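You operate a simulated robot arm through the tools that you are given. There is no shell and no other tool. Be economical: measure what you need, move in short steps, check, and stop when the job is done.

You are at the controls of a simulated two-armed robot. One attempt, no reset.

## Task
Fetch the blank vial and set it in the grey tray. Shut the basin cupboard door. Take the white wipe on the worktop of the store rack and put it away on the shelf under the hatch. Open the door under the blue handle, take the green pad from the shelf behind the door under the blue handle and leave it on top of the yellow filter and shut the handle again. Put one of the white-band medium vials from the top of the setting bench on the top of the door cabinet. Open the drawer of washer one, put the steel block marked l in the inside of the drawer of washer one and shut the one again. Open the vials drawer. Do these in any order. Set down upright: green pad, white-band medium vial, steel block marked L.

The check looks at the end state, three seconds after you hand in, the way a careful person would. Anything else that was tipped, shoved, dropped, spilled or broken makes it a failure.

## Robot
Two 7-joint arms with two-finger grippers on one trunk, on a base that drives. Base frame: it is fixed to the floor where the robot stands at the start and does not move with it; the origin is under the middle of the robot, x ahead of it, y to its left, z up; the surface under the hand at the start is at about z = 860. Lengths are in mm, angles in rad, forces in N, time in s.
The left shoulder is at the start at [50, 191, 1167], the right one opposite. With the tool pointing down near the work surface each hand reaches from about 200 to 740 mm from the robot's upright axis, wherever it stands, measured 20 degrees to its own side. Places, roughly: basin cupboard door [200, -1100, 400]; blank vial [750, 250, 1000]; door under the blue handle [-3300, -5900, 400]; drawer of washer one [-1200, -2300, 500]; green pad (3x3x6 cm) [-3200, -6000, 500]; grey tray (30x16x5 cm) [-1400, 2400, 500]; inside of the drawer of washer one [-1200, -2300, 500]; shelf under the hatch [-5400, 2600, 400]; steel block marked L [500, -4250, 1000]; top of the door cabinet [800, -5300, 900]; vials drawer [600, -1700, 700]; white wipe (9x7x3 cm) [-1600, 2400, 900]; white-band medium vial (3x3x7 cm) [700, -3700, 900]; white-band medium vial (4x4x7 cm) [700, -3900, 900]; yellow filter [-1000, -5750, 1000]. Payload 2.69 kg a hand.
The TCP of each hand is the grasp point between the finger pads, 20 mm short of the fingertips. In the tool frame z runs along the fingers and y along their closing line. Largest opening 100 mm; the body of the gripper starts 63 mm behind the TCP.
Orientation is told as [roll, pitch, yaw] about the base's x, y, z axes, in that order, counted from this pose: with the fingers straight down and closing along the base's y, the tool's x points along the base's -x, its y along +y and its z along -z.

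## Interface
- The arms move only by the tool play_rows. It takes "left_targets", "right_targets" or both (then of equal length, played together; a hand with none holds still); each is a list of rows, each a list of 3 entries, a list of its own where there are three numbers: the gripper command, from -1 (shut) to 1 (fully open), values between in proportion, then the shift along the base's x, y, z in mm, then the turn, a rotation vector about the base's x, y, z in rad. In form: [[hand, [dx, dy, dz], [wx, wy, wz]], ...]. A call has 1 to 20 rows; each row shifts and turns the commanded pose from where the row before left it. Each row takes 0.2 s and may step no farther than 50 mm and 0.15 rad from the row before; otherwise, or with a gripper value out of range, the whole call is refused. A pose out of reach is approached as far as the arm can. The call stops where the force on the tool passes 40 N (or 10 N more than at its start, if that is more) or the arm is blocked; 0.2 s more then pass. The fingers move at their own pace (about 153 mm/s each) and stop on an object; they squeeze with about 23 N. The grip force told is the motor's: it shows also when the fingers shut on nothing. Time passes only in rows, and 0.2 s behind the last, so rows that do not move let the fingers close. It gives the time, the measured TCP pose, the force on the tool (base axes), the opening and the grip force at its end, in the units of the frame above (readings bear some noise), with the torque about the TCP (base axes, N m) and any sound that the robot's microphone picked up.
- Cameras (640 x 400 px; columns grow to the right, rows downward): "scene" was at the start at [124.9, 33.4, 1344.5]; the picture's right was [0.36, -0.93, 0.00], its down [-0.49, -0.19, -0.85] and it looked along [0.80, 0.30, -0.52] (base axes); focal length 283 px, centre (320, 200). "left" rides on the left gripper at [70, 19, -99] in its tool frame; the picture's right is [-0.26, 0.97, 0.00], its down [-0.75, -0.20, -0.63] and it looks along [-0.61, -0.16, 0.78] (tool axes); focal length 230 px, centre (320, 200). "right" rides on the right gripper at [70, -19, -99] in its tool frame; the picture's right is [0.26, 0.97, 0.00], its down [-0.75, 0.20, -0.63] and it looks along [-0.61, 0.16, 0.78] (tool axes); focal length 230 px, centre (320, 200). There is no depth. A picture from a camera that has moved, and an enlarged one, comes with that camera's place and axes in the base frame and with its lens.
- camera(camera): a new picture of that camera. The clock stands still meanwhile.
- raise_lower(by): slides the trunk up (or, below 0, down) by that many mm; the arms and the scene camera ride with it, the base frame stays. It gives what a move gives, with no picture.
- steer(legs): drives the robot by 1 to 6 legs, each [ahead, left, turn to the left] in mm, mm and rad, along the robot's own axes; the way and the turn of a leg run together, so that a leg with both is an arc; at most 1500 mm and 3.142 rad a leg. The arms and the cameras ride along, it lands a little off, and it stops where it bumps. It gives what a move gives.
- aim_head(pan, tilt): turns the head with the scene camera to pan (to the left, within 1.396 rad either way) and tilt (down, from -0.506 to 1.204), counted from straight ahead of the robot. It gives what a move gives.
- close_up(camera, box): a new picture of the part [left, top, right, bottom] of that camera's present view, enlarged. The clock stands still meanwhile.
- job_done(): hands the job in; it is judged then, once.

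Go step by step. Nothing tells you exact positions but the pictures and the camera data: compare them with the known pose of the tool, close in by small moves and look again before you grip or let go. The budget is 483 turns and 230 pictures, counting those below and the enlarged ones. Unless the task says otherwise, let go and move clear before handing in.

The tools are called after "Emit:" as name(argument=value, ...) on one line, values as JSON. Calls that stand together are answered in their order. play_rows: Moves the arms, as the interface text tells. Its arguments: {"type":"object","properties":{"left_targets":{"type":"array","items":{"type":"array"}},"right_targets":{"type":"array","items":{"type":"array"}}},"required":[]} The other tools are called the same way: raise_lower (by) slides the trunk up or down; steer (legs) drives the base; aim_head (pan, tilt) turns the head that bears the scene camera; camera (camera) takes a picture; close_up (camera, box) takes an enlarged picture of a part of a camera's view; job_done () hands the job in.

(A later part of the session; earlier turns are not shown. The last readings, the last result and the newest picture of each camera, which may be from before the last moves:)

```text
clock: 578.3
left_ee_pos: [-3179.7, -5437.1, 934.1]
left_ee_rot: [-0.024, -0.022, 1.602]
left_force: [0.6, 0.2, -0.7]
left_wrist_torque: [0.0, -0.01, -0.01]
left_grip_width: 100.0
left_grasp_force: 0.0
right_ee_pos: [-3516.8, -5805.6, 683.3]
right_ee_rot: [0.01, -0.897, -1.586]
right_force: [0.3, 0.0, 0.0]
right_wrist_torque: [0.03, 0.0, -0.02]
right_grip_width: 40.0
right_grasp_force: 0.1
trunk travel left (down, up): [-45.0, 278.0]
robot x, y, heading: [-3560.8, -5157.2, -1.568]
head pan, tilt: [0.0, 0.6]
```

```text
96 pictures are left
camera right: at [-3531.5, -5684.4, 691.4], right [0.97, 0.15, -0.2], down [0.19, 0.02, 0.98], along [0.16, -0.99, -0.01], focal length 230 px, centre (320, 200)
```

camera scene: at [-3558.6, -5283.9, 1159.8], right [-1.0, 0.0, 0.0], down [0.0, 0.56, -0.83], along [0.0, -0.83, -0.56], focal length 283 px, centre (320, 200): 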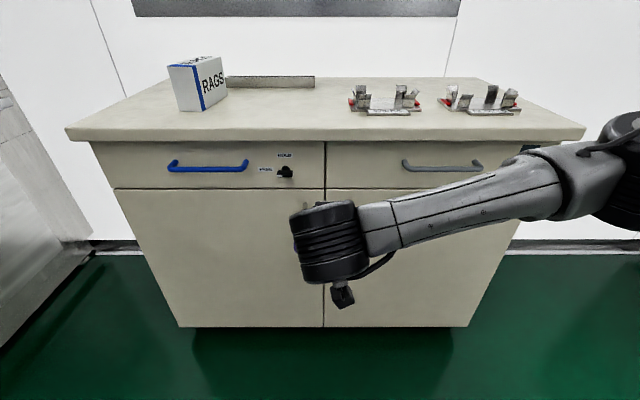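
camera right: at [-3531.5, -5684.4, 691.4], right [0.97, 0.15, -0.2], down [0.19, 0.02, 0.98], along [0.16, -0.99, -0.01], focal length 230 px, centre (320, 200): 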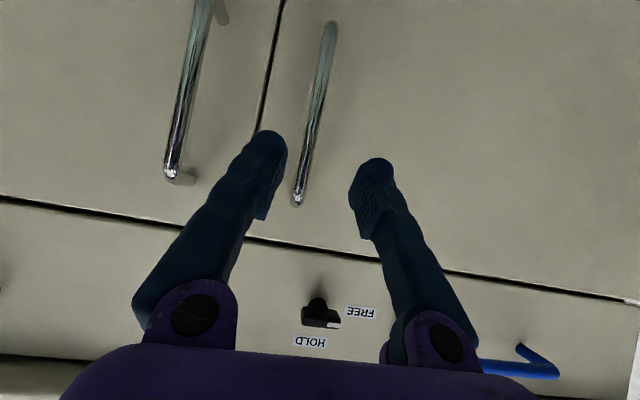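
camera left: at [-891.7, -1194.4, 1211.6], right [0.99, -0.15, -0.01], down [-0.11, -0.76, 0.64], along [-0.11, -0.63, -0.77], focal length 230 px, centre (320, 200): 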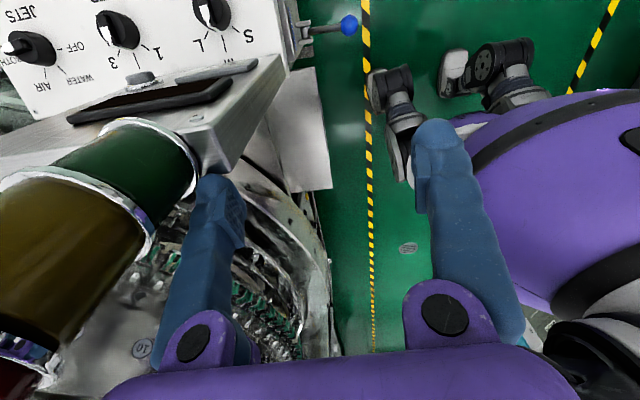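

Bar located: x≈-3516, y≈-5902, z 524–693. Advance and grip at z≈622.

Emit:
play_rows(right_targets=[[-0.2, [0, -30, -20], [0, 0, 0]], [-0.2, [0, -30, -20], [0, 0, 0]], [-0.2, [0, -28, -20], [0, 0, 0]], [-0.2, [0, 0, 0], [0, 0, 0]]])

Emit:
camera(camera="right")

Emit:
close_up(camera="scene", box=[150, 130, 330, 230])

```text
clock: 579.3
left_ee_pos: [-3180.3, -5438.6, 932.5]
left_ee_rot: [-0.027, -0.02, 1.6]
left_force: [-0.1, 0.6, -0.2]
left_wrist_torque: [-0.01, 0.0, -0.03]
left_grip_width: 100.1
left_grasp_force: 0.0
right_ee_pos: [-3511.6, -5884.7, 631.3]
right_ee_rot: [0.009, -0.895, -1.586]
right_force: [-0.2, 0.2, -0.3]
right_wrist_torque: [-0.03, -0.01, 0.03]
right_grip_width: 39.7
right_grasp_force: 0.0
right hand out of reach, approached as far as the arm can: row 3
trunk travel left (down, up): [-45.0, 278.0]
robot x, y, heading: [-3561.3, -5157.8, -1.571]
head pan, tilt: [0.0, 0.6]
```

```text
95 pictures are left
camera right: at [-3530.0, -5764.3, 639.4], right [0.97, 0.15, -0.19], down [0.19, 0.02, 0.98], along [0.16, -0.99, -0.01], focal length 230 px, centre (320, 200)
```

right: 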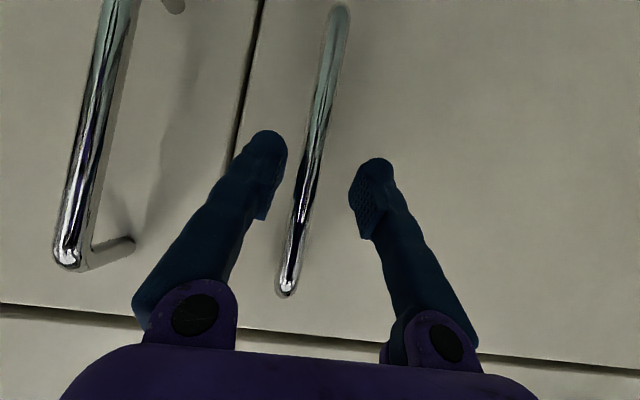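

```text
3.56 times, centred on (240, 180) of scene
camera zoom: at [-3558.5, -5284.0, 1159.8], right [-1.0, 0.0, 0.0], down [0.0, 0.56, -0.83], along [0.0, -0.83, -0.56], focal length 1006 px, centre (604, 271)
```

zoom: 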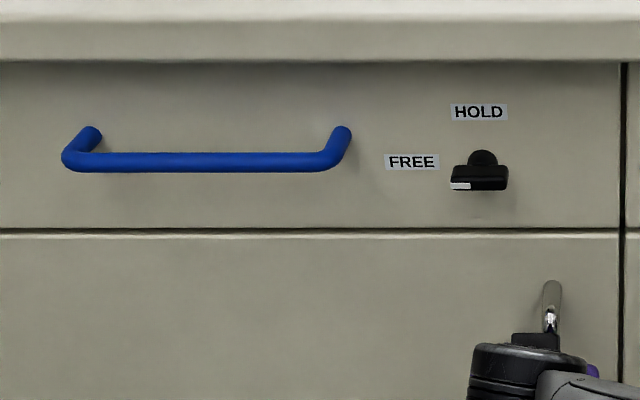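

The knob points to FREE, good. Drive 20 mm forward, centre on the bar and grip.

Emit:
steer(legs=[[22, 0, 0]])

Emit:
play_rows(right_targets=[[-0.2, [-7, 0, 0], [0, 0, 0]], [-0.2, [0, 0, 0], [0, 0, 0]], [-1, [0, 0, 0], [0, 0, 0]], [-1, [0, 0, 0], [0, 0, 0]], [-1, [0, 0, 0], [0, 0, 0]]])

```text
clock: 580.1
left_ee_pos: [-3181.3, -5460.5, 933.0]
left_ee_rot: [-0.025, -0.021, 1.602]
left_force: [0.7, -0.1, -0.4]
left_wrist_torque: [0.0, -0.01, 0.0]
left_grip_width: 100.3
left_grasp_force: 0.0
right_ee_pos: [-3513.1, -5907.1, 631.8]
right_ee_rot: [0.01, -0.896, -1.585]
right_force: [-1.2, 0.7, -0.4]
right_wrist_torque: [-0.01, 0.0, 0.0]
right_grip_width: 40.1
right_grasp_force: 0.0
trunk travel left (down, up): [-45.0, 278.0]
robot x, y, heading: [-3556.5, -5177.2, -1.568]
head pan, tilt: [0.0, 0.6]
```

```text
clock: 581.3
left_ee_pos: [-3180.5, -5459.2, 934.1]
left_ee_rot: [-0.023, -0.021, 1.604]
left_force: [-0.4, -0.4, 0.9]
left_wrist_torque: [-0.02, 0.0, 0.01]
left_grip_width: 100.0
left_grasp_force: 0.1
right_ee_pos: [-3519.9, -5906.6, 632.3]
right_ee_rot: [0.012, -0.897, -1.586]
right_force: [4.2, 0.3, -0.8]
right_wrist_torque: [0.12, -0.06, -0.03]
right_grip_width: 6.2
right_grasp_force: 32.8
trunk travel left (down, up): [-45.0, 278.0]
robot x, y, heading: [-3559.3, -5180.9, -1.569]
head pan, tilt: [0.0, 0.6]
```

Bar gripped. Pull along the door's arc with matching yaw.

Emit:
play_rows(right_targets=[[-1, [1, 12, 0], [0, 0, -0.02]], [-1, [2, 13, 0], [0, 0, -0.03]], [-1, [3, 25, 0], [0, 0, -0.05]], [-1, [5.5, 25.5, 0], [0, 0, -0.05]], [-1, [5.5, 25.5, 0], [0, 0, -0.05]], [-1, [8, 24.5, 0], [0, 0, -0.05]], [-1, [8, 24.5, 0], [0, 0, -0.05]], [-1, [0, 0, 0], [0, 0, 0]]])

Emit:
camera(camera="scene")

```text
clock: 583.1
left_ee_pos: [-3180.1, -5460.3, 934.2]
left_ee_rot: [-0.023, -0.021, 1.6]
left_force: [-0.5, 0.0, 0.7]
left_wrist_torque: [0.0, 0.01, 0.0]
left_grip_width: 99.9
left_grasp_force: 0.1
right_ee_pos: [-3489.1, -5757.6, 629.2]
right_ee_rot: [0.008, -0.896, -1.887]
right_force: [2.8, -1.5, -0.6]
right_wrist_torque: [-0.01, 0.01, -0.1]
right_grip_width: 0.0
right_grasp_force: 29.6
trunk travel left (down, up): [-45.0, 278.0]
robot x, y, heading: [-3559.2, -5176.9, -1.568]
head pan, tilt: [0.0, 0.6]
```

```text
93 pictures are left
camera scene: at [-3558.5, -5305.9, 1159.7], right [-1.0, 0.0, 0.0], down [0.0, 0.57, -0.82], along [0.0, -0.82, -0.57], focal length 283 px, centre (320, 200)
```

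scene: 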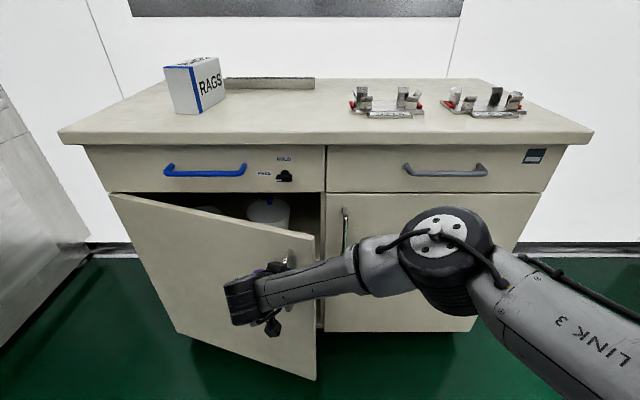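

The grip slid off but the door is ajar by ~0.3 rad. I'll hook the inside of its top edge from above with vertical closed fingers and pull it open.

Emit:
play_rows(right_targets=[[-1, [0, 30, 30], [0.1425, -0.0467, 0]], [-1, [0, 20, 40], [0.1425, -0.0467, 0]], [-1, [0, 0, 45], [0.1425, -0.0467, 0]], [-1, [0, 0, 45], [0.1425, -0.0467, 0]], [-1, [0, 0, 40], [0.1425, -0.0467, 0]], [-1, [0, 0, 0], [0.1425, -0.0467, 0]], [-1, [0, 0, 0], [0.04, -0.013, 0.15]], [-1, [0, 0, 0], [0, 0, 0.15]], [-1, [-5, -45, 0], [0, 0, 0]], [-1, [-5, -45, 0], [0, 0, 0]], [-1, [0, -37, 0], [0, 0, 0]], [-1, [0, 0, 0], [0, 0, 0]]])

Emit:
camera(camera="right")

Emit:
camera(camera="scene")

```text
refused: row 7 steps farther than a row can; nothing moved
```

```text
92 pictures are left
camera right: at [-3469.2, -5636.2, 635.9], right [0.97, -0.14, -0.2], down [0.19, -0.04, 0.98], along [-0.15, -0.99, -0.01], focal length 230 px, centre (320, 200)
```

right: 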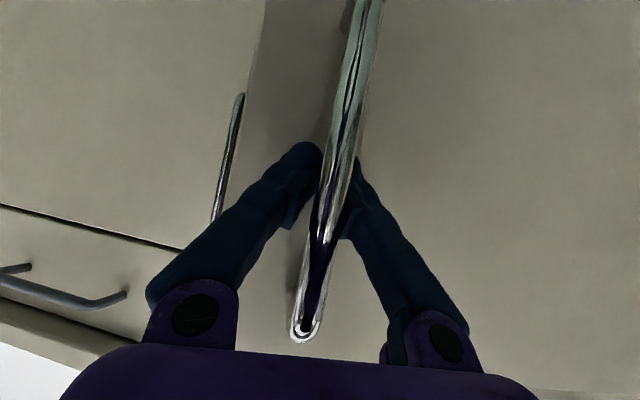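

```text
91 pictures are left
camera scene: at [-3558.5, -5305.9, 1159.7], right [-1.0, 0.0, 0.0], down [0.0, 0.57, -0.82], along [0.0, -0.82, -0.57], focal length 283 px, centre (320, 200)
```

scene: 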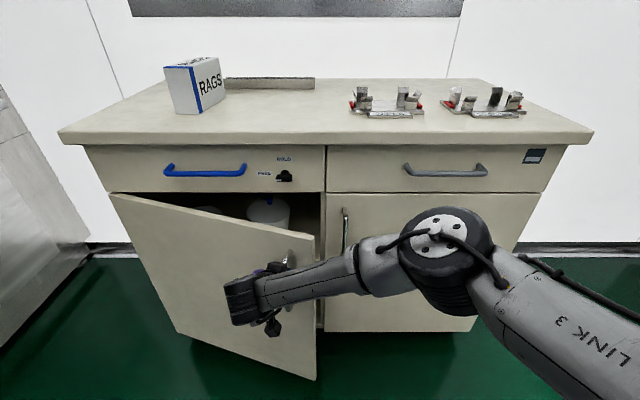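

The closed fingers are actually hooked behind the bar, so I can keep pulling along the arc.

Emit:
play_rows(right_targets=[[-1, [10, 23.5, 0], [0, 0, -0.05]], [-1, [10, 23.5, 0], [0, 0, -0.05]], [-1, [12, 22.5, 0], [0, 0, -0.05]], [-1, [12, 22.5, 0], [0, 0, -0.05]], [-1, [15, 21, 0], [0, 0, -0.05]], [-1, [15, 21, 0], [0, 0, -0.05]], [-1, [0, 0, 0], [0, 0, 0]]])

Emit:
camera(camera="scene")

```text
clock: 584.3
left_ee_pos: [-3179.1, -5458.5, 932.4]
left_ee_rot: [-0.024, -0.02, 1.604]
left_force: [-1.6, -0.7, 0.0]
left_wrist_torque: [-0.03, 0.01, 0.03]
left_grip_width: 99.9
left_grasp_force: 0.0
right_ee_pos: [-3432.4, -5647.9, 635.7]
right_ee_rot: [0.039, -0.887, -2.13]
right_force: [6.7, -4.7, -2.8]
right_wrist_torque: [0.02, 0.02, -0.13]
right_grip_width: 0.0
right_grasp_force: 29.5
right hand out of reach, approached as far as the arm can: row 5, 6
trunk travel left (down, up): [-45.0, 278.0]
robot x, y, heading: [-3561.5, -5178.9, -1.573]
head pan, tilt: [0.0, 0.6]
stopped in row 6 (right hand): the force on the tool passed its limit at 54 N (the readings are from after the stop); the commanded pose is now the measured one
```

```text
90 pictures are left
camera scene: at [-3558.5, -5305.7, 1159.9], right [-1.0, 0.0, 0.0], down [0.0, 0.56, -0.83], along [0.0, -0.83, -0.56], focal length 283 px, centre (320, 200)
```

scene: 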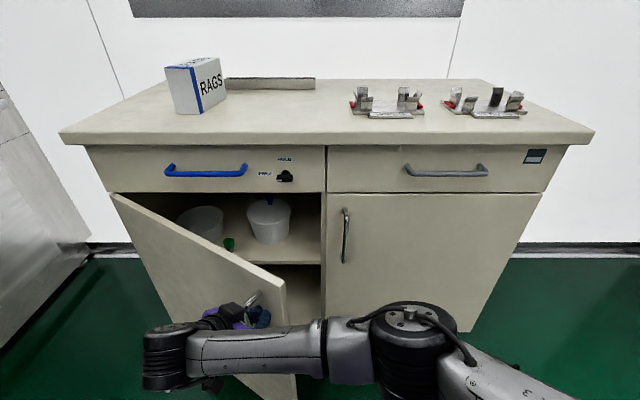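

The green pad is visible on the shelf between two cups. Unhook the right hand, move it aside, and use the left hand to push the door wide open from inside.

Emit:
play_rows(right_targets=[[-0.2, [0, 0, 0], [0, 0, 0]], [-0.2, [0, 0, 0], [0, 0, 0]], [-0.2, [12, 20, 19], [0, 0, 0]], [-0.2, [14, 22, 21], [0, 0, 0]], [-0.2, [14, 22, 21], [0, 0, 0]], [-0.2, [0, 0, 45], [0, 0, 0]], [-0.2, [-30, 10, 30], [0, 0, 0]], [-0.2, [-40, 10, 20], [0, 0, 0]], [-0.2, [0, 0, 0], [0, 0, 0]]])

Emit:
camera(camera="scene")

```text
clock: 585.5
left_ee_pos: [-3177.4, -5461.8, 933.0]
left_ee_rot: [-0.023, -0.023, 1.605]
left_force: [0.2, -0.2, -0.7]
left_wrist_torque: [-0.02, -0.01, -0.03]
left_grip_width: 100.4
left_grasp_force: 0.0
right_ee_pos: [-3426.7, -5593.0, 689.9]
right_ee_rot: [0.048, -0.876, -2.121]
right_force: [24.9, -17.7, -8.6]
right_wrist_torque: [0.43, 0.02, 0.28]
right_grip_width: 60.8
right_grasp_force: 15.9
right hand out of reach, approached as far as the arm can: row 3, 4, 5, 6
trunk travel left (down, up): [-45.0, 278.0]
robot x, y, heading: [-3555.8, -5175.9, -1.571]
head pan, tilt: [0.0, 0.6]
stopped in row 6 (right hand): the force on the tool passed its limit at 67 N (the readings are from after the stop); the commanded pose is now the measured one
```

```text
89 pictures are left
camera scene: at [-3555.6, -5307.8, 1159.6], right [-1.0, 0.0, 0.0], down [0.0, 0.57, -0.82], along [0.0, -0.82, -0.57], focal length 283 px, centre (320, 200)
```

scene: 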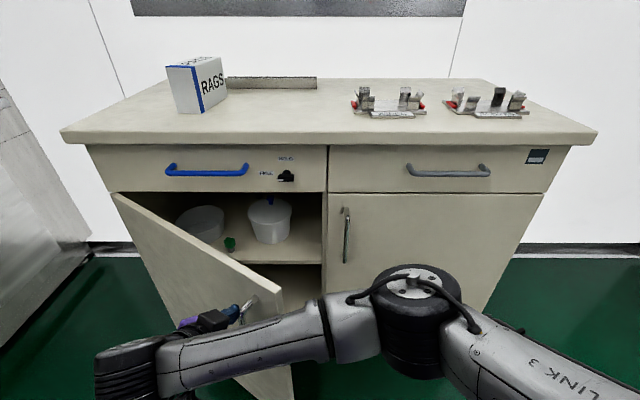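

Emit:
camera(camera="right")

```text
88 pictures are left
camera right: at [-3382.5, -5480.3, 699.6], right [0.93, -0.33, -0.17], down [0.15, -0.08, 0.99], along [-0.34, -0.94, -0.02], focal length 230 px, centre (320, 200)
```

right: 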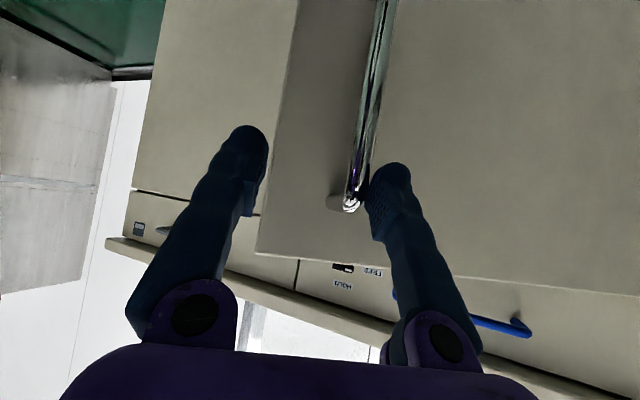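

Relieve sideways and lift off the top of the bar.

Emit:
play_rows(right_targets=[[0.2, [12, -4, 0], [0, 0, 0]], [0.2, [6, -2, 20], [0, 0, 0]], [0.2, [0, 0, 35], [0, 0, 0]], [0.2, [0, 0, 40], [0, 0, 0]], [0.2, [0, 0, 0], [0, 0, 0]]])

Emit:
camera(camera="scene")

```text
clock: 586.8
left_ee_pos: [-3179.1, -5458.7, 933.5]
left_ee_rot: [-0.023, -0.022, 1.602]
left_force: [0.8, 0.3, -0.3]
left_wrist_torque: [0.06, -0.01, -0.02]
left_grip_width: 99.9
left_grasp_force: 0.1
right_ee_pos: [-3428.3, -5612.4, 779.9]
right_ee_rot: [0.044, -0.877, -2.121]
right_force: [-0.8, -0.7, -1.1]
right_wrist_torque: [0.01, 0.02, 0.01]
right_grip_width: 59.9
right_grasp_force: 0.0
right hand out of reach, approached as far as the arm can: row 1, 2, 3
trunk travel left (down, up): [-45.0, 278.0]
robot x, y, heading: [-3561.4, -5178.0, -1.57]
head pan, tilt: [0.0, 0.6]
```

```text
87 pictures are left
camera scene: at [-3557.5, -5306.2, 1159.8], right [-1.0, 0.0, 0.0], down [0.0, 0.56, -0.83], along [0.0, -0.83, -0.56], focal length 283 px, centre (320, 200)
```

scene: 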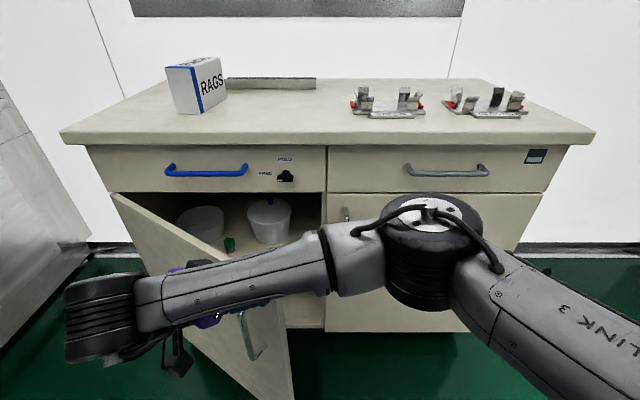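

Free of the handle. Untilt and move the right hand aside to the west.

Emit:
play_rows(right_targets=[[0.2, [-20, 5, 25], [0.125, -0.0767, 0]], [0.2, [-30, 0, 25], [0.125, -0.0767, 0]], [0.2, [-40, 0, 20], [0.125, -0.0767, 0]], [0.2, [-40, 0, 20], [0.125, -0.0767, 0]], [0.2, [-40, 0, 10], [0.125, -0.0767, 0]], [0.2, [-40, 0, 10], [0.125, -0.0767, 0]], [0.2, [-40, 0, 0], [0, 0, 0.14]], [0.2, [-40, 0, 0], [0, 0, 0.14]], [0.2, [-20, 0, 0], [0, 0, 0.14]], [0.2, [0, 0, 0], [0, 0, 0.13]], [0.2, [0, 0, 0], [0, 0, 0]]])

Emit:
play_rows(left_targets=[[-1, [-40, -25, 0], [0, 0, 0]], [-1, [-40, -25, 0], [0, 0, 0]], [-1, [-40, -25, 0], [0, 0, 0]], [-1, [-30, -40, 0], [0, 0, 0]], [-1, [-30, -40, 0], [0, 0, 0]], [-1, [-30, -40, -10], [0, 0, 0]], [-1, [-10, -48, 0], [0, 0, 0]], [-1, [0, -48, 0], [0, 0, 0]], [-1, [0, 0, 0], [0, 0, 0]]])

Emit:
camera(camera="scene")

```text
clock: 589.1
left_ee_pos: [-3179.9, -5460.1, 934.0]
left_ee_rot: [-0.024, -0.02, 1.603]
left_force: [-0.4, -0.1, 0.2]
left_wrist_torque: [0.02, -0.02, 0.01]
left_grip_width: 100.0
left_grasp_force: 0.1
right_ee_pos: [-3738.3, -5604.5, 885.9]
right_ee_rot: [0.041, 0.0, -1.569]
right_force: [-0.1, -0.1, -0.5]
right_wrist_torque: [-0.01, -0.02, -0.01]
right_grip_width: 59.8
right_grasp_force: 0.1
trunk travel left (down, up): [-45.0, 278.0]
robot x, y, heading: [-3558.3, -5177.1, -1.568]
head pan, tilt: [0.0, 0.6]
```

```text
refused: row 6 steps farther than a row can; nothing moved
```

```text
86 pictures are left
camera scene: at [-3557.5, -5306.2, 1159.8], right [-1.0, 0.0, 0.0], down [0.0, 0.56, -0.83], along [0.0, -0.83, -0.56], focal length 283 px, centre (320, 200)
```

scene: 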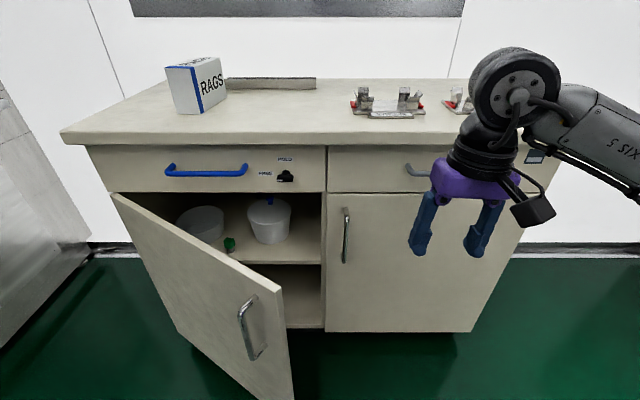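

Bring the left hand over the door to its inner side.

Emit:
play_rows(left_targets=[[-1, [-27, -36, 0], [0, 0, 0]], [-1, [-27, -36, 0], [0, 0, 0]], [-1, [-27, -36, 0], [0, 0, 0]], [-1, [-27, -37, 0], [0, 0, 0]], [-1, [-27, -37, 0], [0, 0, 0]], [-1, [-27, -37, 0], [0, 0, 0]], [-1, [-27, -37, 0], [0, 0, 0]], [-1, [-26, -37, 0], [0, 0, 0]], [-1, [0, 0, 0], [0, 0, 0]]])

Emit:
camera(camera="scene")

```text
clock: 591.1
left_ee_pos: [-3355.2, -5710.9, 930.4]
left_ee_rot: [-0.024, -0.02, 1.606]
left_force: [0.7, 0.2, 0.3]
left_wrist_torque: [-0.02, 0.02, 0.0]
left_grip_width: 0.0
left_grasp_force: 22.9
left hand out of reach, approached as far as the arm can: row 7, 8
right_ee_pos: [-3737.8, -5604.1, 885.4]
right_ee_rot: [0.041, 0.0, -1.571]
right_force: [-0.5, -0.2, 0.3]
right_wrist_torque: [-0.01, -0.02, -0.04]
right_grip_width: 59.9
right_grasp_force: 0.0
trunk travel left (down, up): [-45.0, 278.0]
robot x, y, heading: [-3561.7, -5177.2, -1.566]
head pan, tilt: [0.0, 0.6]
```

```text
85 pictures are left
camera scene: at [-3557.5, -5306.0, 1159.8], right [-1.0, 0.0, 0.0], down [0.0, 0.56, -0.83], along [0.0, -0.83, -0.56], focal length 283 px, centre (320, 200)
```

scene: 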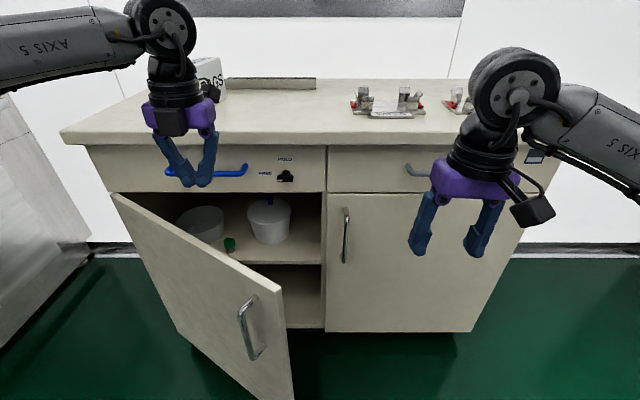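

Drive 75 mm forward, then lower the left fingers behind the door's top edge.

Emit:
steer(legs=[[75, 0, 0]])

Emit:
play_rows(left_targets=[[-1, [0, 0, -45], [0, 0, 0]], [-1, [0, 0, -45], [0, 0, 0]], [-1, [0, 0, -45], [0, 0, 0]], [-1, [0, 0, -45], [0, 0, 0]], [-1, [0, 0, -20], [0, 0, 0]], [-1, [0, 0, 0], [0, 0, 0]]])

Emit:
camera(camera="scene")

```text
clock: 592.2
left_ee_pos: [-3356.4, -5786.8, 930.5]
left_ee_rot: [-0.025, -0.02, 1.603]
left_force: [-0.1, 0.4, -0.3]
left_wrist_torque: [0.0, -0.01, -0.02]
left_grip_width: 0.1
left_grasp_force: 23.7
right_ee_pos: [-3737.6, -5680.8, 885.2]
right_ee_rot: [0.041, 0.001, -1.57]
right_force: [-0.1, 0.0, -1.0]
right_wrist_torque: [0.02, 0.0, 0.02]
right_grip_width: 60.0
right_grasp_force: 0.2
trunk travel left (down, up): [-45.0, 278.0]
robot x, y, heading: [-3558.3, -5253.5, -1.573]
head pan, tilt: [0.0, 0.6]
```

```text
clock: 593.6
left_ee_pos: [-3329.2, -5766.2, 741.8]
left_ee_rot: [-0.023, -0.02, 1.604]
left_force: [0.0, 0.3, 0.0]
left_wrist_torque: [-0.03, 0.03, 0.01]
left_grip_width: 0.1
left_grasp_force: 23.2
left hand out of reach, approached as far as the arm can: row 2, 3, 4, 5
right_ee_pos: [-3737.5, -5681.8, 885.8]
right_ee_rot: [0.043, 0.001, -1.57]
right_force: [1.2, 0.3, -0.1]
right_wrist_torque: [0.02, 0.0, -0.01]
right_grip_width: 60.1
right_grasp_force: 0.1
trunk travel left (down, up): [-45.0, 278.0]
robot x, y, heading: [-3558.5, -5253.3, -1.571]
head pan, tilt: [0.0, 0.6]
```

```text
84 pictures are left
camera scene: at [-3557.3, -5381.9, 1159.8], right [-1.0, 0.0, 0.0], down [0.0, 0.56, -0.83], along [0.0, -0.83, -0.56], focal length 283 px, centre (320, 200)
```

scene: 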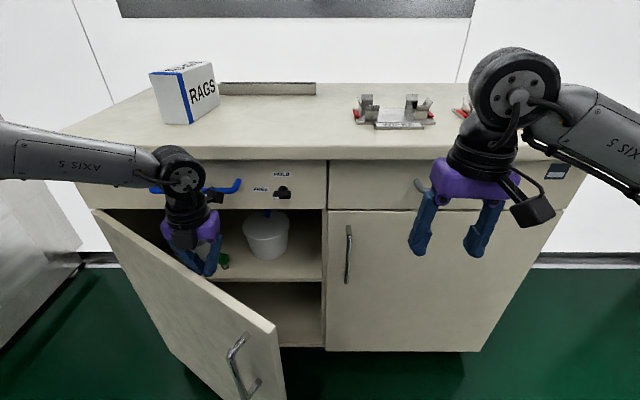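

The left fingers are behind the door. Sweep it open along its arc.

Emit:
play_rows(left_targets=[[-1, [20, 34, 0], [0, 0, 0]], [-1, [23, 29, 0], [0, 0, 0]], [-1, [25, 27, 0], [0, 0, 0]], [-1, [27, 24, 0], [0, 0, 0]], [-1, [30, 22, 0], [0, 0, 0]], [-1, [32, 18, 0], [0, 0, 0]], [-1, [34, 15, 0], [0, 0, 0]], [-1, [0, 0, 0], [0, 0, 0]]])

Emit:
camera(camera="scene")

```text
clock: 594.0
left_ee_pos: [-3324.3, -5751.5, 746.2]
left_ee_rot: [-0.002, 0.013, 1.597]
left_force: [-4.1, -4.2, 2.5]
left_wrist_torque: [-0.03, -0.07, -0.03]
left_grip_width: 0.0
left_grasp_force: 23.1
right_ee_pos: [-3738.8, -5679.2, 886.8]
right_ee_rot: [0.043, -0.003, -1.572]
right_force: [0.8, 0.0, -0.8]
right_wrist_torque: [-0.01, 0.04, 0.01]
right_grip_width: 60.0
right_grasp_force: 0.1
trunk travel left (down, up): [-45.0, 278.0]
robot x, y, heading: [-3562.2, -5252.0, -1.571]
head pan, tilt: [0.0, 0.6]
stopped in row 1 (left hand): the force on the tool passed its limit at 71 N (the readings are from after the stop); the commanded pose is now the measured one
```

```text
83 pictures are left
camera scene: at [-3558.3, -5381.2, 1160.0], right [-1.0, 0.0, 0.0], down [0.0, 0.56, -0.83], along [0.0, -0.83, -0.56], focal length 283 px, centre (320, 200)
```

scene: 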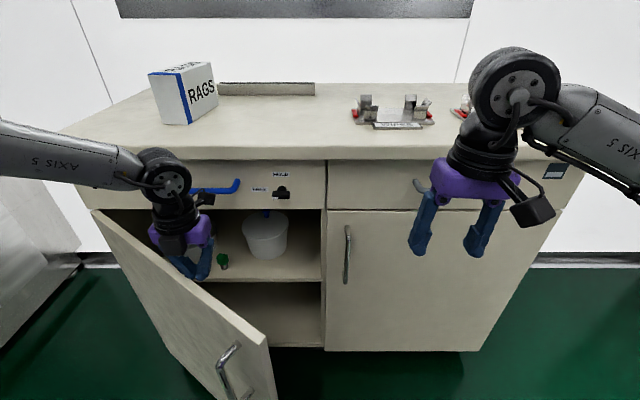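

The door moved but the push was abrupt; go slower.

Emit:
play_rows(left_targets=[[-1, [4, 7, 0], [0, 0, 0]], [-1, [6, 10, 0], [0, 0, 0]], [-1, [8, 12, 0], [0, 0, 0]], [-1, [11, 14, 0], [0, 0, 0]], [-1, [12, 14, 0], [0, 0, 0]], [-1, [13, 13, 0], [0, 0, 0]], [-1, [13, 13, 0], [0, 0, 0]], [-1, [14, 12, 0], [0, 0, 0]], [-1, [14, 12, 0], [0, 0, 0]], [-1, [15, 11, 0], [0, 0, 0]], [-1, [15, 11, 0], [0, 0, 0]], [-1, [16, 9, 0], [0, 0, 0]], [-1, [16, 9, 0], [0, 0, 0]], [-1, [17, 7, 0], [0, 0, 0]], [-1, [17, 7, 0], [0, 0, 0]], [-1, [0, 0, 0], [0, 0, 0]]])

Emit:
camera(camera="scene")

```text
clock: 594.4
left_ee_pos: [-3323.0, -5751.7, 748.8]
left_ee_rot: [0.009, 0.033, 1.592]
left_force: [-4.3, -5.6, 0.2]
left_wrist_torque: [-0.06, 0.01, -0.07]
left_grip_width: 0.2
left_grasp_force: 23.1
right_ee_pos: [-3738.0, -5679.8, 885.7]
right_ee_rot: [0.043, -0.001, -1.576]
right_force: [0.1, 0.3, 1.9]
right_wrist_torque: [-0.01, 0.03, -0.01]
right_grip_width: 60.0
right_grasp_force: 0.0
trunk travel left (down, up): [-45.0, 278.0]
robot x, y, heading: [-3560.3, -5253.8, -1.576]
head pan, tilt: [0.0, 0.6]
stopped in row 2 (left hand): the force on the tool passed its limit at 47 N (the readings are from after the stop); the commanded pose is now the measured one
```

```text
82 pictures are left
camera scene: at [-3558.2, -5381.5, 1159.9], right [-1.0, 0.0, 0.0], down [0.0, 0.56, -0.83], along [0.0, -0.83, -0.56], focal length 283 px, centre (320, 200)
```

scene: 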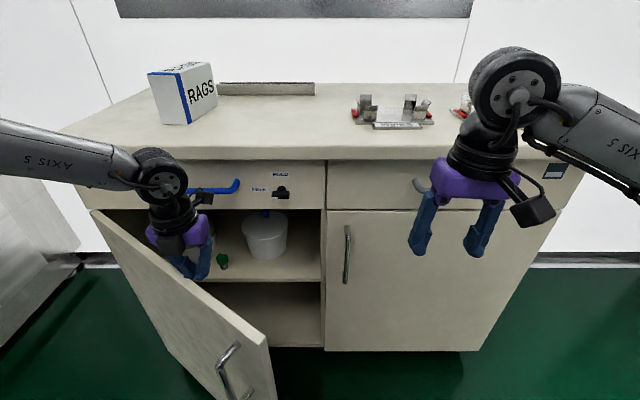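

The robot's base is blocking the door. Lift the left hand away, park it, and re-station the robot farther north-west, facing south-east, to use the right hand with base motion.

Emit:
play_rows(left_targets=[[-1, [0, -5, 45], [0, 0, 0]], [-1, [0, 0, 45], [0, 0, 0]], [-1, [0, 0, 45], [0, 0, 0]], [-1, [0, 0, 45], [0, 0, 0]], [-1, [25, 40, 0], [0, 0, 0]], [-1, [25, 40, 0], [0, 0, 0]], [-1, [25, 40, 0], [0, 0, 0]], [-1, [25, 40, 0], [0, 0, 0]], [-1, [25, 40, 0], [0, 0, 0]], [-1, [0, 0, 0], [0, 0, 0]]])

Emit:
steer(legs=[[-120, -190, 0], [0, 0, 0.77], [0, 0, 0]])

Emit:
camera(camera="scene")

```text
clock: 596.6
left_ee_pos: [-3200.2, -5555.5, 932.6]
left_ee_rot: [0.005, 0.03, 1.589]
left_force: [-0.4, 0.7, -0.1]
left_wrist_torque: [0.01, -0.03, 0.02]
left_grip_width: 0.0
left_grasp_force: 22.8
right_ee_pos: [-3738.7, -5680.0, 885.4]
right_ee_rot: [0.043, -0.001, -1.574]
right_force: [0.5, -0.3, 1.3]
right_wrist_torque: [0.04, 0.0, -0.01]
right_grip_width: 60.1
right_grasp_force: 0.0
trunk travel left (down, up): [-45.0, 278.0]
robot x, y, heading: [-3555.2, -5255.1, -1.569]
head pan, tilt: [0.0, 0.6]
```

```text
clock: 601.2
left_ee_pos: [-3280.9, -5110.6, 932.0]
left_ee_rot: [0.006, 0.028, 2.337]
left_force: [0.2, 0.1, 0.1]
left_wrist_torque: [-0.04, 0.01, 0.0]
left_grip_width: 0.0
left_grasp_force: 22.7
right_ee_pos: [-3594.4, -5568.5, 885.6]
right_ee_rot: [0.042, 0.002, -0.829]
right_force: [-0.6, 0.4, -0.9]
right_wrist_torque: [0.03, 0.02, 0.02]
right_grip_width: 60.0
right_grasp_force: 0.1
trunk travel left (down, up): [-45.0, 278.0]
robot x, y, heading: [-3747.5, -5131.6, -0.825]
head pan, tilt: [0.0, 0.6]
```

```text
81 pictures are left
camera scene: at [-3661.3, -5226.4, 1159.8], right [-0.74, -0.68, 0.0], down [-0.38, 0.42, -0.83], along [0.56, -0.61, -0.56], focal length 283 px, centre (320, 200)
```

scene: 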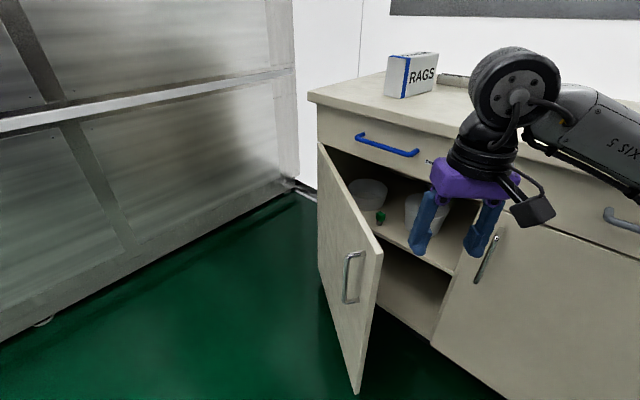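

Good view. Take the right hand over the door to its inner side and lower the closed fingers.

Emit:
play_rows(right_targets=[[-1, [31, -25, 0], [0, 0, 0]], [-1, [31, -25, 0], [0, 0, 0]], [-1, [31, -25, 0], [0, 0, 0]], [-1, [31, -25, 0], [0, 0, 0]], [-1, [31, -25, 0], [0, 0, 0]], [-1, [30, -25, 0], [0, 0, 0]], [-1, [30, -25, 0], [0, 0, 0]], [-1, [0, 0, -40], [0, 0, 0]], [-1, [0, 0, -40], [0, 0, 0]], [-1, [0, 0, -40], [0, 0, 0]], [-1, [0, 0, -30], [0, 0, 0]], [-1, [0, 0, 0], [0, 0, 0]]])

Emit:
camera(camera="scene")

```text
clock: 603.8
left_ee_pos: [-3280.2, -5111.7, 931.2]
left_ee_rot: [0.004, 0.028, 2.335]
left_force: [0.3, -0.8, -0.2]
left_wrist_torque: [-0.02, 0.01, 0.01]
left_grip_width: 0.0
left_grasp_force: 23.2
right_ee_pos: [-3386.5, -5737.3, 744.2]
right_ee_rot: [0.044, 0.002, -0.829]
right_force: [-0.3, -0.5, 0.0]
right_wrist_torque: [0.02, -0.03, 0.03]
right_grip_width: 0.1
right_grasp_force: 22.9
right hand out of reach, approached as far as the arm can: row 7, 8, 9
trunk travel left (down, up): [-45.0, 278.0]
robot x, y, heading: [-3752.3, -5137.8, -0.83]
head pan, tilt: [0.0, 0.6]
```

```text
80 pictures are left
camera scene: at [-3661.3, -5226.4, 1159.8], right [-0.74, -0.68, 0.0], down [-0.38, 0.42, -0.83], along [0.56, -0.61, -0.56], focal length 283 px, centre (320, 200)
```

scene: 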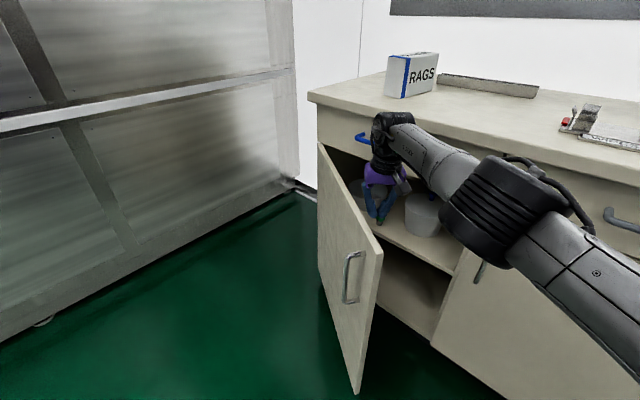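

The hand is in position. Pull the door open slowly.

Emit:
play_rows(right_targets=[[-1, [6, 10, 0], [0, 0, 0]], [-1, [8, 14, 0], [0, 0, 0]], [-1, [9, 15, 0], [0, 0, 0]], [-1, [10, 15, 0], [0, 0, 0]], [-1, [10, 14, 0], [0, 0, 0]], [-1, [11, 14, 0], [0, 0, 0]], [-1, [11, 14, 0], [0, 0, 0]], [-1, [12, 13, 0], [0, 0, 0]], [-1, [12, 13, 0], [0, 0, 0]], [-1, [0, 0, 0], [0, 0, 0]]])

Emit:
camera(camera="scene")

```text
clock: 606.0
left_ee_pos: [-3280.7, -5110.5, 932.5]
left_ee_rot: [0.004, 0.027, 2.337]
left_force: [0.1, -0.3, 0.3]
left_wrist_torque: [0.02, 0.0, -0.01]
left_grip_width: 0.0
left_grasp_force: 23.3
right_ee_pos: [-3309.4, -5611.0, 743.0]
right_ee_rot: [0.041, 0.0, -0.827]
right_force: [0.0, 0.2, 0.1]
right_wrist_torque: [-0.02, 0.0, 0.02]
right_grip_width: 0.2
right_grasp_force: 22.7
right hand out of reach, approached as far as the arm can: row 2, 7, 8
trunk travel left (down, up): [-45.0, 278.0]
robot x, y, heading: [-3751.5, -5130.5, -0.827]
head pan, tilt: [0.0, 0.6]
```

```text
79 pictures are left
camera scene: at [-3661.4, -5226.5, 1159.8], right [-0.74, -0.68, 0.0], down [-0.38, 0.42, -0.83], along [0.56, -0.61, -0.56], focal length 283 px, centre (320, 200)
```

scene: 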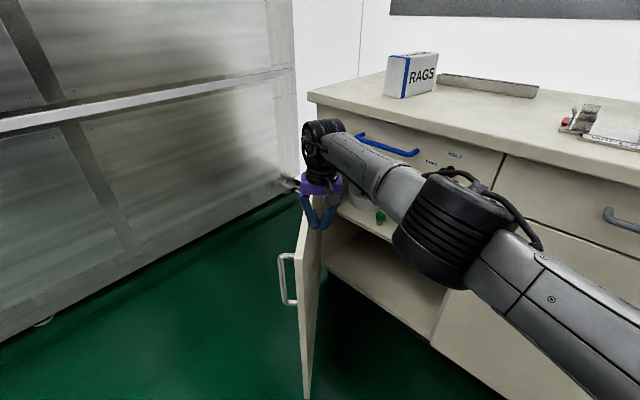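

The door follows. Continue opening using base motion along the arc.

Emit:
steer(legs=[[7, 78, 0], [24, 87, 0], [41, 79, 0], [56, 70, 0]])

Emit:
camera(camera="scene")

```text
clock: 610.3
left_ee_pos: [-2963.0, -4991.8, 932.2]
left_ee_rot: [0.004, 0.028, 2.333]
left_force: [-0.2, -0.2, -1.4]
left_wrist_torque: [0.01, 0.01, 0.0]
left_grip_width: 0.0
left_grasp_force: 22.8
right_ee_pos: [-2993.4, -5490.2, 743.4]
right_ee_rot: [0.042, 0.0, -0.83]
right_force: [0.4, 0.4, 0.2]
right_wrist_torque: [-0.04, -0.02, -0.03]
right_grip_width: 0.0
right_grasp_force: 23.0
trunk travel left (down, up): [-45.0, 278.0]
robot x, y, heading: [-3431.5, -5015.0, -0.831]
head pan, tilt: [0.0, 0.6]
```

```text
78 pictures are left
camera scene: at [-3344.4, -5106.0, 1159.8], right [-0.74, -0.67, 0.0], down [-0.38, 0.42, -0.82], along [0.56, -0.61, -0.57], focal length 283 px, centre (320, 200)
```

scene: 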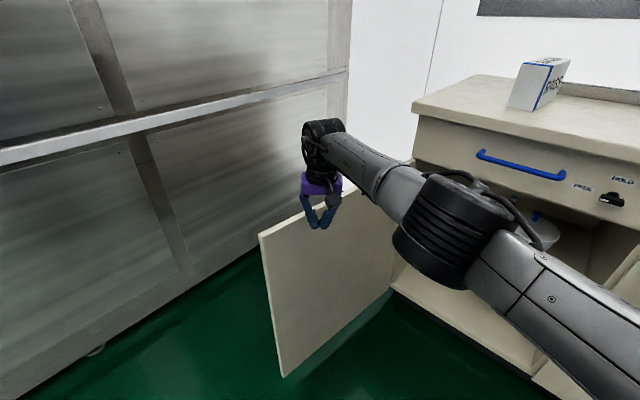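

The door is past 90°. Nudge it a bit further, lift the hand, and look at the pad on the shelf.

Emit:
steer(legs=[[45, 42, 0]])

Emit:
play_rows(right_targets=[[-1, [-10, 0, 40], [0, 0, 0]], [-1, [-10, 0, 45], [0, 0, 0]], [-1, [-30, 20, 0], [0, 0, 0]], [-1, [-40, 20, 0], [0, 0, 0]], [-1, [-40, 20, 0], [0, 0, 0]], [-1, [0, 0, 0], [0, 0, 0]]])

Emit:
steer(legs=[[-50, -150, 0], [0, 0, -0.45]])

Emit:
aim_head(pan=0.1, tilt=0.5)

Emit:
camera(camera="scene")

```text
clock: 611.3
left_ee_pos: [-2916.9, -4995.0, 931.8]
left_ee_rot: [0.007, 0.028, 2.333]
left_force: [0.0, 0.6, 0.0]
left_wrist_torque: [0.02, 0.0, 0.03]
left_grip_width: 0.0
left_grasp_force: 22.6
right_ee_pos: [-2952.3, -5493.3, 742.1]
right_ee_rot: [0.029, 0.021, -0.832]
right_force: [-1.3, 0.7, 0.8]
right_wrist_torque: [0.02, 0.02, 0.04]
right_grip_width: 0.0
right_grasp_force: 23.2
trunk travel left (down, up): [-45.0, 278.0]
robot x, y, heading: [-3386.1, -5015.2, -0.831]
head pan, tilt: [0.0, 0.6]
stopped in leg 1: the force on the tool passed its limit at 72 N (the readings are from after the stop); the commanded pose is now the measured one
```

```text
clock: 612.7
left_ee_pos: [-2916.3, -4994.7, 932.1]
left_ee_rot: [0.004, 0.029, 2.333]
left_force: [0.3, -0.5, 0.1]
left_wrist_torque: [-0.01, 0.02, 0.03]
left_grip_width: 0.0
left_grasp_force: 22.7
right_ee_pos: [-3082.9, -5436.1, 826.2]
right_ee_rot: [0.03, 0.021, -0.832]
right_force: [0.1, 0.1, -0.1]
right_wrist_torque: [-0.04, -0.01, -0.03]
right_grip_width: 0.0
right_grasp_force: 23.2
trunk travel left (down, up): [-45.0, 278.0]
robot x, y, heading: [-3385.7, -5017.0, -0.829]
head pan, tilt: [0.0, 0.6]
```

```text
clock: 616.0
left_ee_pos: [-3094.7, -5260.3, 931.4]
left_ee_rot: [0.004, 0.028, 1.889]
left_force: [-1.1, 0.3, -0.1]
left_wrist_torque: [0.0, 0.0, -0.01]
left_grip_width: 0.3
left_grasp_force: 22.8
right_ee_pos: [-3434.4, -5588.1, 826.5]
right_ee_rot: [0.031, 0.019, -1.273]
right_force: [0.5, -0.3, -0.1]
right_wrist_torque: [0.01, 0.02, -0.01]
right_grip_width: 0.0
right_grasp_force: 23.5
trunk travel left (down, up): [-45.0, 278.0]
robot x, y, heading: [-3526.4, -5081.6, -1.276]
head pan, tilt: [0.0, 0.6]
```

```text
clock: 616.6
left_ee_pos: [-3095.6, -5260.9, 931.8]
left_ee_rot: [0.004, 0.029, 1.89]
left_force: [-0.4, -0.2, -0.7]
left_wrist_torque: [-0.04, -0.01, 0.02]
left_grip_width: 0.0
left_grasp_force: 23.5
right_ee_pos: [-3434.3, -5587.9, 826.6]
right_ee_rot: [0.028, 0.019, -1.274]
right_force: [0.6, -0.3, -0.7]
right_wrist_torque: [-0.03, -0.02, 0.01]
right_grip_width: 0.1
right_grasp_force: 22.7
trunk travel left (down, up): [-45.0, 278.0]
robot x, y, heading: [-3525.3, -5076.1, -1.273]
head pan, tilt: [0.099, 0.499]
```

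```text
77 pictures are left
camera scene: at [-3479.8, -5199.9, 1168.9], right [-0.92, -0.39, 0.0], down [-0.18, 0.44, -0.88], along [0.34, -0.81, -0.48], focal length 283 px, centre (320, 200)
```

scene: 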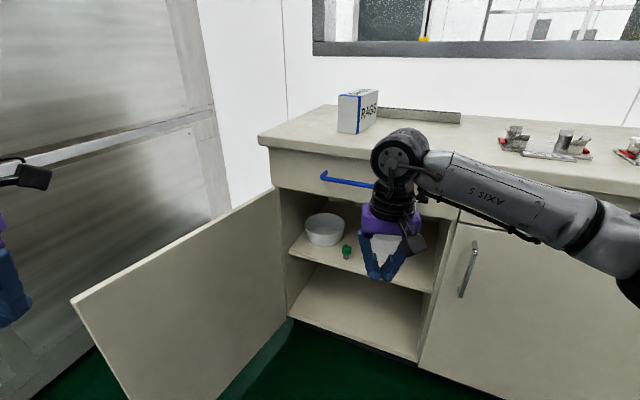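

Door wide open; the pad stands near the shelf's front. Enlarge.

Emit:
close_up(camera="scene", box=[280, 190, 440, 290])

```text
4.00 times, centred on (360, 240) of scene
camera zoom: at [-3479.8, -5199.9, 1168.9], right [-0.92, -0.39, 0.0], down [-0.18, 0.44, -0.88], along [0.34, -0.81, -0.48], focal length 1132 px, centre (160, 40)
```

zoom: 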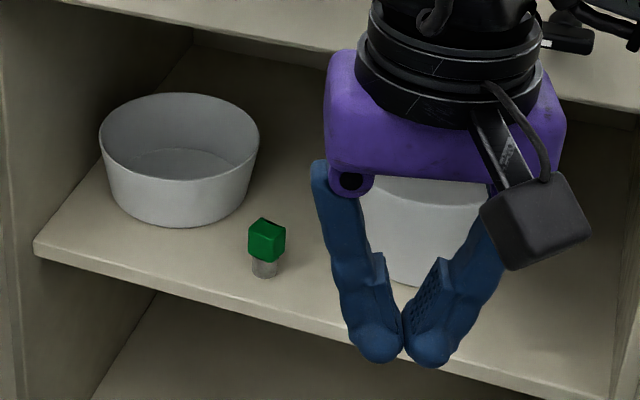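

The pad (green head on a metal stem) is at about (-3253,-5980), standing on the shelf at z≈482. Station the robot for the right hand, lower the trunk fully.

Emit:
raise_lower(by=-45)

Emit:
steer(legs=[[200, 135, -0.03]])

Emit:
play_rows(right_targets=[[0.2, [0, 20, -40], [0, 0, 0]], [0.2, [0, 20, -40], [0, 0, 0]], [0.2, [0, 0, -40], [0, 0, 0]], [0.2, [0, 0, -20], [-0.144, -0.04, 0]], [0.2, [0, 0, 0], [-0.144, -0.04, 0]], [0.2, [0, 0, 0], [-0.144, -0.04, 0]], [0.2, [0, 0, 0], [-0.144, -0.04, 0]], [0.2, [0, 0, 0], [-0.144, -0.04, 0]], [0.2, [0, 0, 0], [-0.144, -0.04, 0]], [0.2, [0, 0, 0], [0, 0, 0]]])

Emit:
camera(camera="right")

Emit:
camera(camera="scene")

```text
clock: 617.5
left_ee_pos: [-3094.7, -5260.6, 887.1]
left_ee_rot: [0.005, 0.028, 1.891]
left_force: [0.0, 0.0, 0.5]
left_wrist_torque: [-0.01, -0.01, 0.02]
left_grip_width: 0.0
left_grasp_force: 23.1
right_ee_pos: [-3433.7, -5589.6, 780.7]
right_ee_rot: [0.03, 0.021, -1.274]
right_force: [-0.7, 0.0, 1.6]
right_wrist_torque: [0.0, -0.01, 0.0]
right_grip_width: 0.2
right_grasp_force: 23.3
trunk travel left (down, up): [0.0, 323.0]
robot x, y, heading: [-3526.1, -5078.9, -1.271]
head pan, tilt: [0.099, 0.499]
```

```text
clock: 619.3
left_ee_pos: [-2920.8, -5420.2, 886.3]
left_ee_rot: [0.005, 0.028, 1.86]
left_force: [-0.8, 0.4, 0.0]
left_wrist_torque: [0.0, 0.02, 0.03]
left_grip_width: 0.0
left_grasp_force: 22.7
right_ee_pos: [-3269.5, -5738.3, 780.4]
right_ee_rot: [0.029, 0.019, -1.302]
right_force: [0.6, -0.7, 0.3]
right_wrist_torque: [0.02, -0.02, -0.02]
right_grip_width: 0.0
right_grasp_force: 22.3
trunk travel left (down, up): [0.0, 323.0]
robot x, y, heading: [-3348.6, -5229.4, -1.301]
head pan, tilt: [0.099, 0.499]
```

```text
clock: 621.5
left_ee_pos: [-2921.6, -5420.7, 887.0]
left_ee_rot: [0.005, 0.027, 1.86]
left_force: [0.4, -0.1, 0.1]
left_wrist_torque: [-0.01, 0.01, -0.01]
left_grip_width: 0.2
left_grasp_force: 23.3
right_ee_pos: [-3268.2, -5696.9, 641.8]
right_ee_rot: [0.037, -0.877, -1.307]
right_force: [0.5, -0.5, -0.7]
right_wrist_torque: [0.04, -0.03, 0.01]
right_grip_width: 60.1
right_grasp_force: 0.0
trunk travel left (down, up): [0.0, 323.0]
robot x, y, heading: [-3350.8, -5227.0, -1.301]
head pan, tilt: [0.099, 0.499]
```

```text
75 pictures are left
camera right: at [-3321.3, -5587.4, 650.7], right [0.88, 0.44, -0.18], down [0.17, 0.06, 0.98], along [0.44, -0.9, -0.02], focal length 230 px, centre (320, 200)
```

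right: 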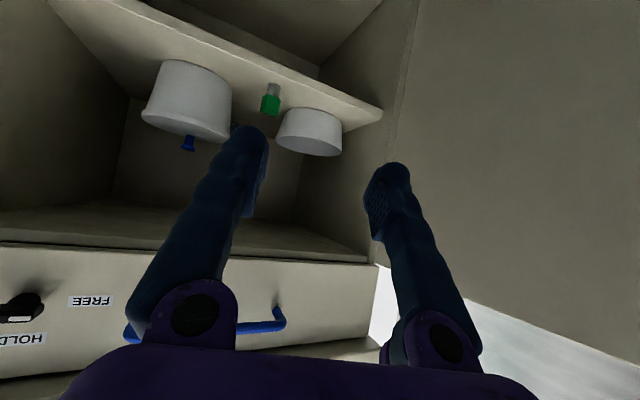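

```text
74 pictures are left
camera scene: at [-3304.2, -5347.9, 1123.9], right [-0.93, -0.36, 0.0], down [-0.17, 0.45, -0.88], along [0.32, -0.82, -0.48], focal length 283 px, centre (320, 200)
```

scene: 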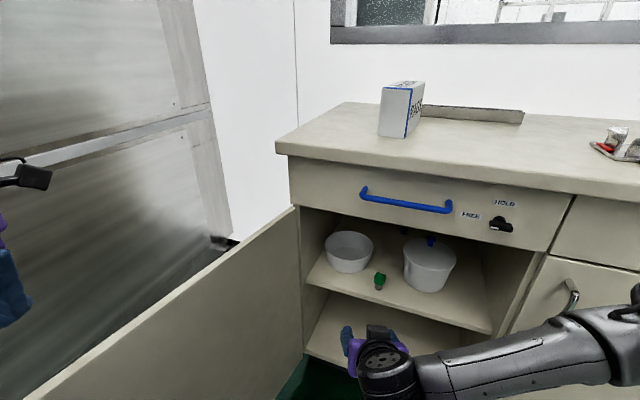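

Estimates put the pad head near (-3240,-6035,485). Drive 110 mm closer and approach in steps.

Emit:
steer(legs=[[110, 0, 0]])

Emit:
play_rows(right_targets=[[0.2, [-5, -35, -20], [0, 0, 0]], [0.2, [-5, -35, -20], [0, 0, 0]], [0.2, [-5, -35, -20], [0, 0, 0]], [0.2, [-2, -20, -20], [0, 0, 0]], [0.2, [0, 0, 0], [0, 0, 0]]])

Emit:
camera(camera="right")

Emit:
camera(camera="scene")

```text
clock: 622.7
left_ee_pos: [-2891.5, -5524.4, 887.0]
left_ee_rot: [0.007, 0.029, 1.862]
left_force: [0.5, 0.7, 0.4]
left_wrist_torque: [0.03, 0.01, -0.06]
left_grip_width: 0.0
left_grasp_force: 23.3
right_ee_pos: [-3239.5, -5800.8, 640.9]
right_ee_rot: [0.036, -0.877, -1.305]
right_force: [0.7, 0.1, 0.2]
right_wrist_torque: [0.0, 0.0, 0.0]
right_grip_width: 60.0
right_grasp_force: 0.1
trunk travel left (down, up): [0.0, 323.0]
robot x, y, heading: [-3321.8, -5327.7, -1.302]
head pan, tilt: [0.099, 0.499]
```

```text
clock: 623.9
left_ee_pos: [-2892.1, -5524.3, 886.9]
left_ee_rot: [0.005, 0.027, 1.862]
left_force: [-1.2, -0.2, 0.4]
left_wrist_torque: [0.01, 0.0, 0.01]
left_grip_width: 0.0
left_grasp_force: 23.3
right_ee_pos: [-3253.9, -5923.6, 560.1]
right_ee_rot: [0.034, -0.878, -1.304]
right_force: [-0.2, -0.4, -0.2]
right_wrist_torque: [0.01, -0.01, -0.02]
right_grip_width: 60.1
right_grasp_force: 0.1
trunk travel left (down, up): [0.0, 323.0]
robot x, y, heading: [-3318.3, -5327.8, -1.3]
head pan, tilt: [0.099, 0.499]
```

```text
73 pictures are left
camera right: at [-3306.5, -5814.0, 570.4], right [0.88, 0.44, -0.18], down [0.17, 0.06, 0.98], along [0.44, -0.9, -0.03], focal length 230 px, centre (320, 200)
```

right: 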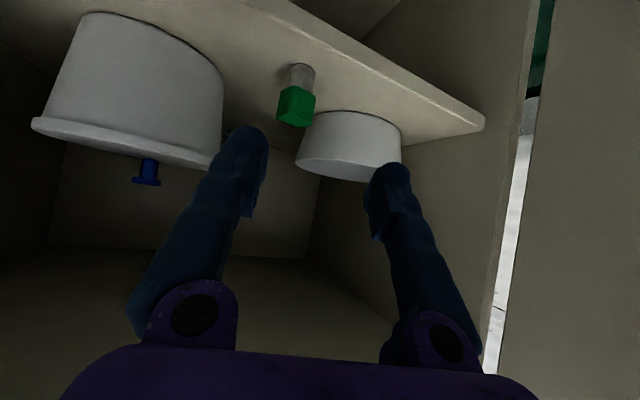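

```text
72 pictures are left
camera scene: at [-3275.1, -5452.5, 1123.9], right [-0.93, -0.36, 0.0], down [-0.17, 0.45, -0.88], along [0.32, -0.82, -0.48], focal length 283 px, centre (320, 200)
```

scene: 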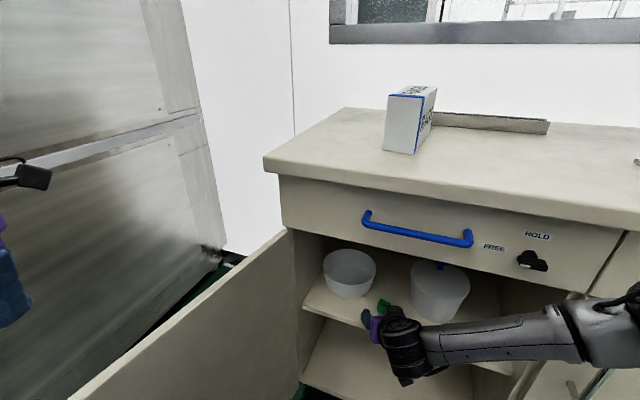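

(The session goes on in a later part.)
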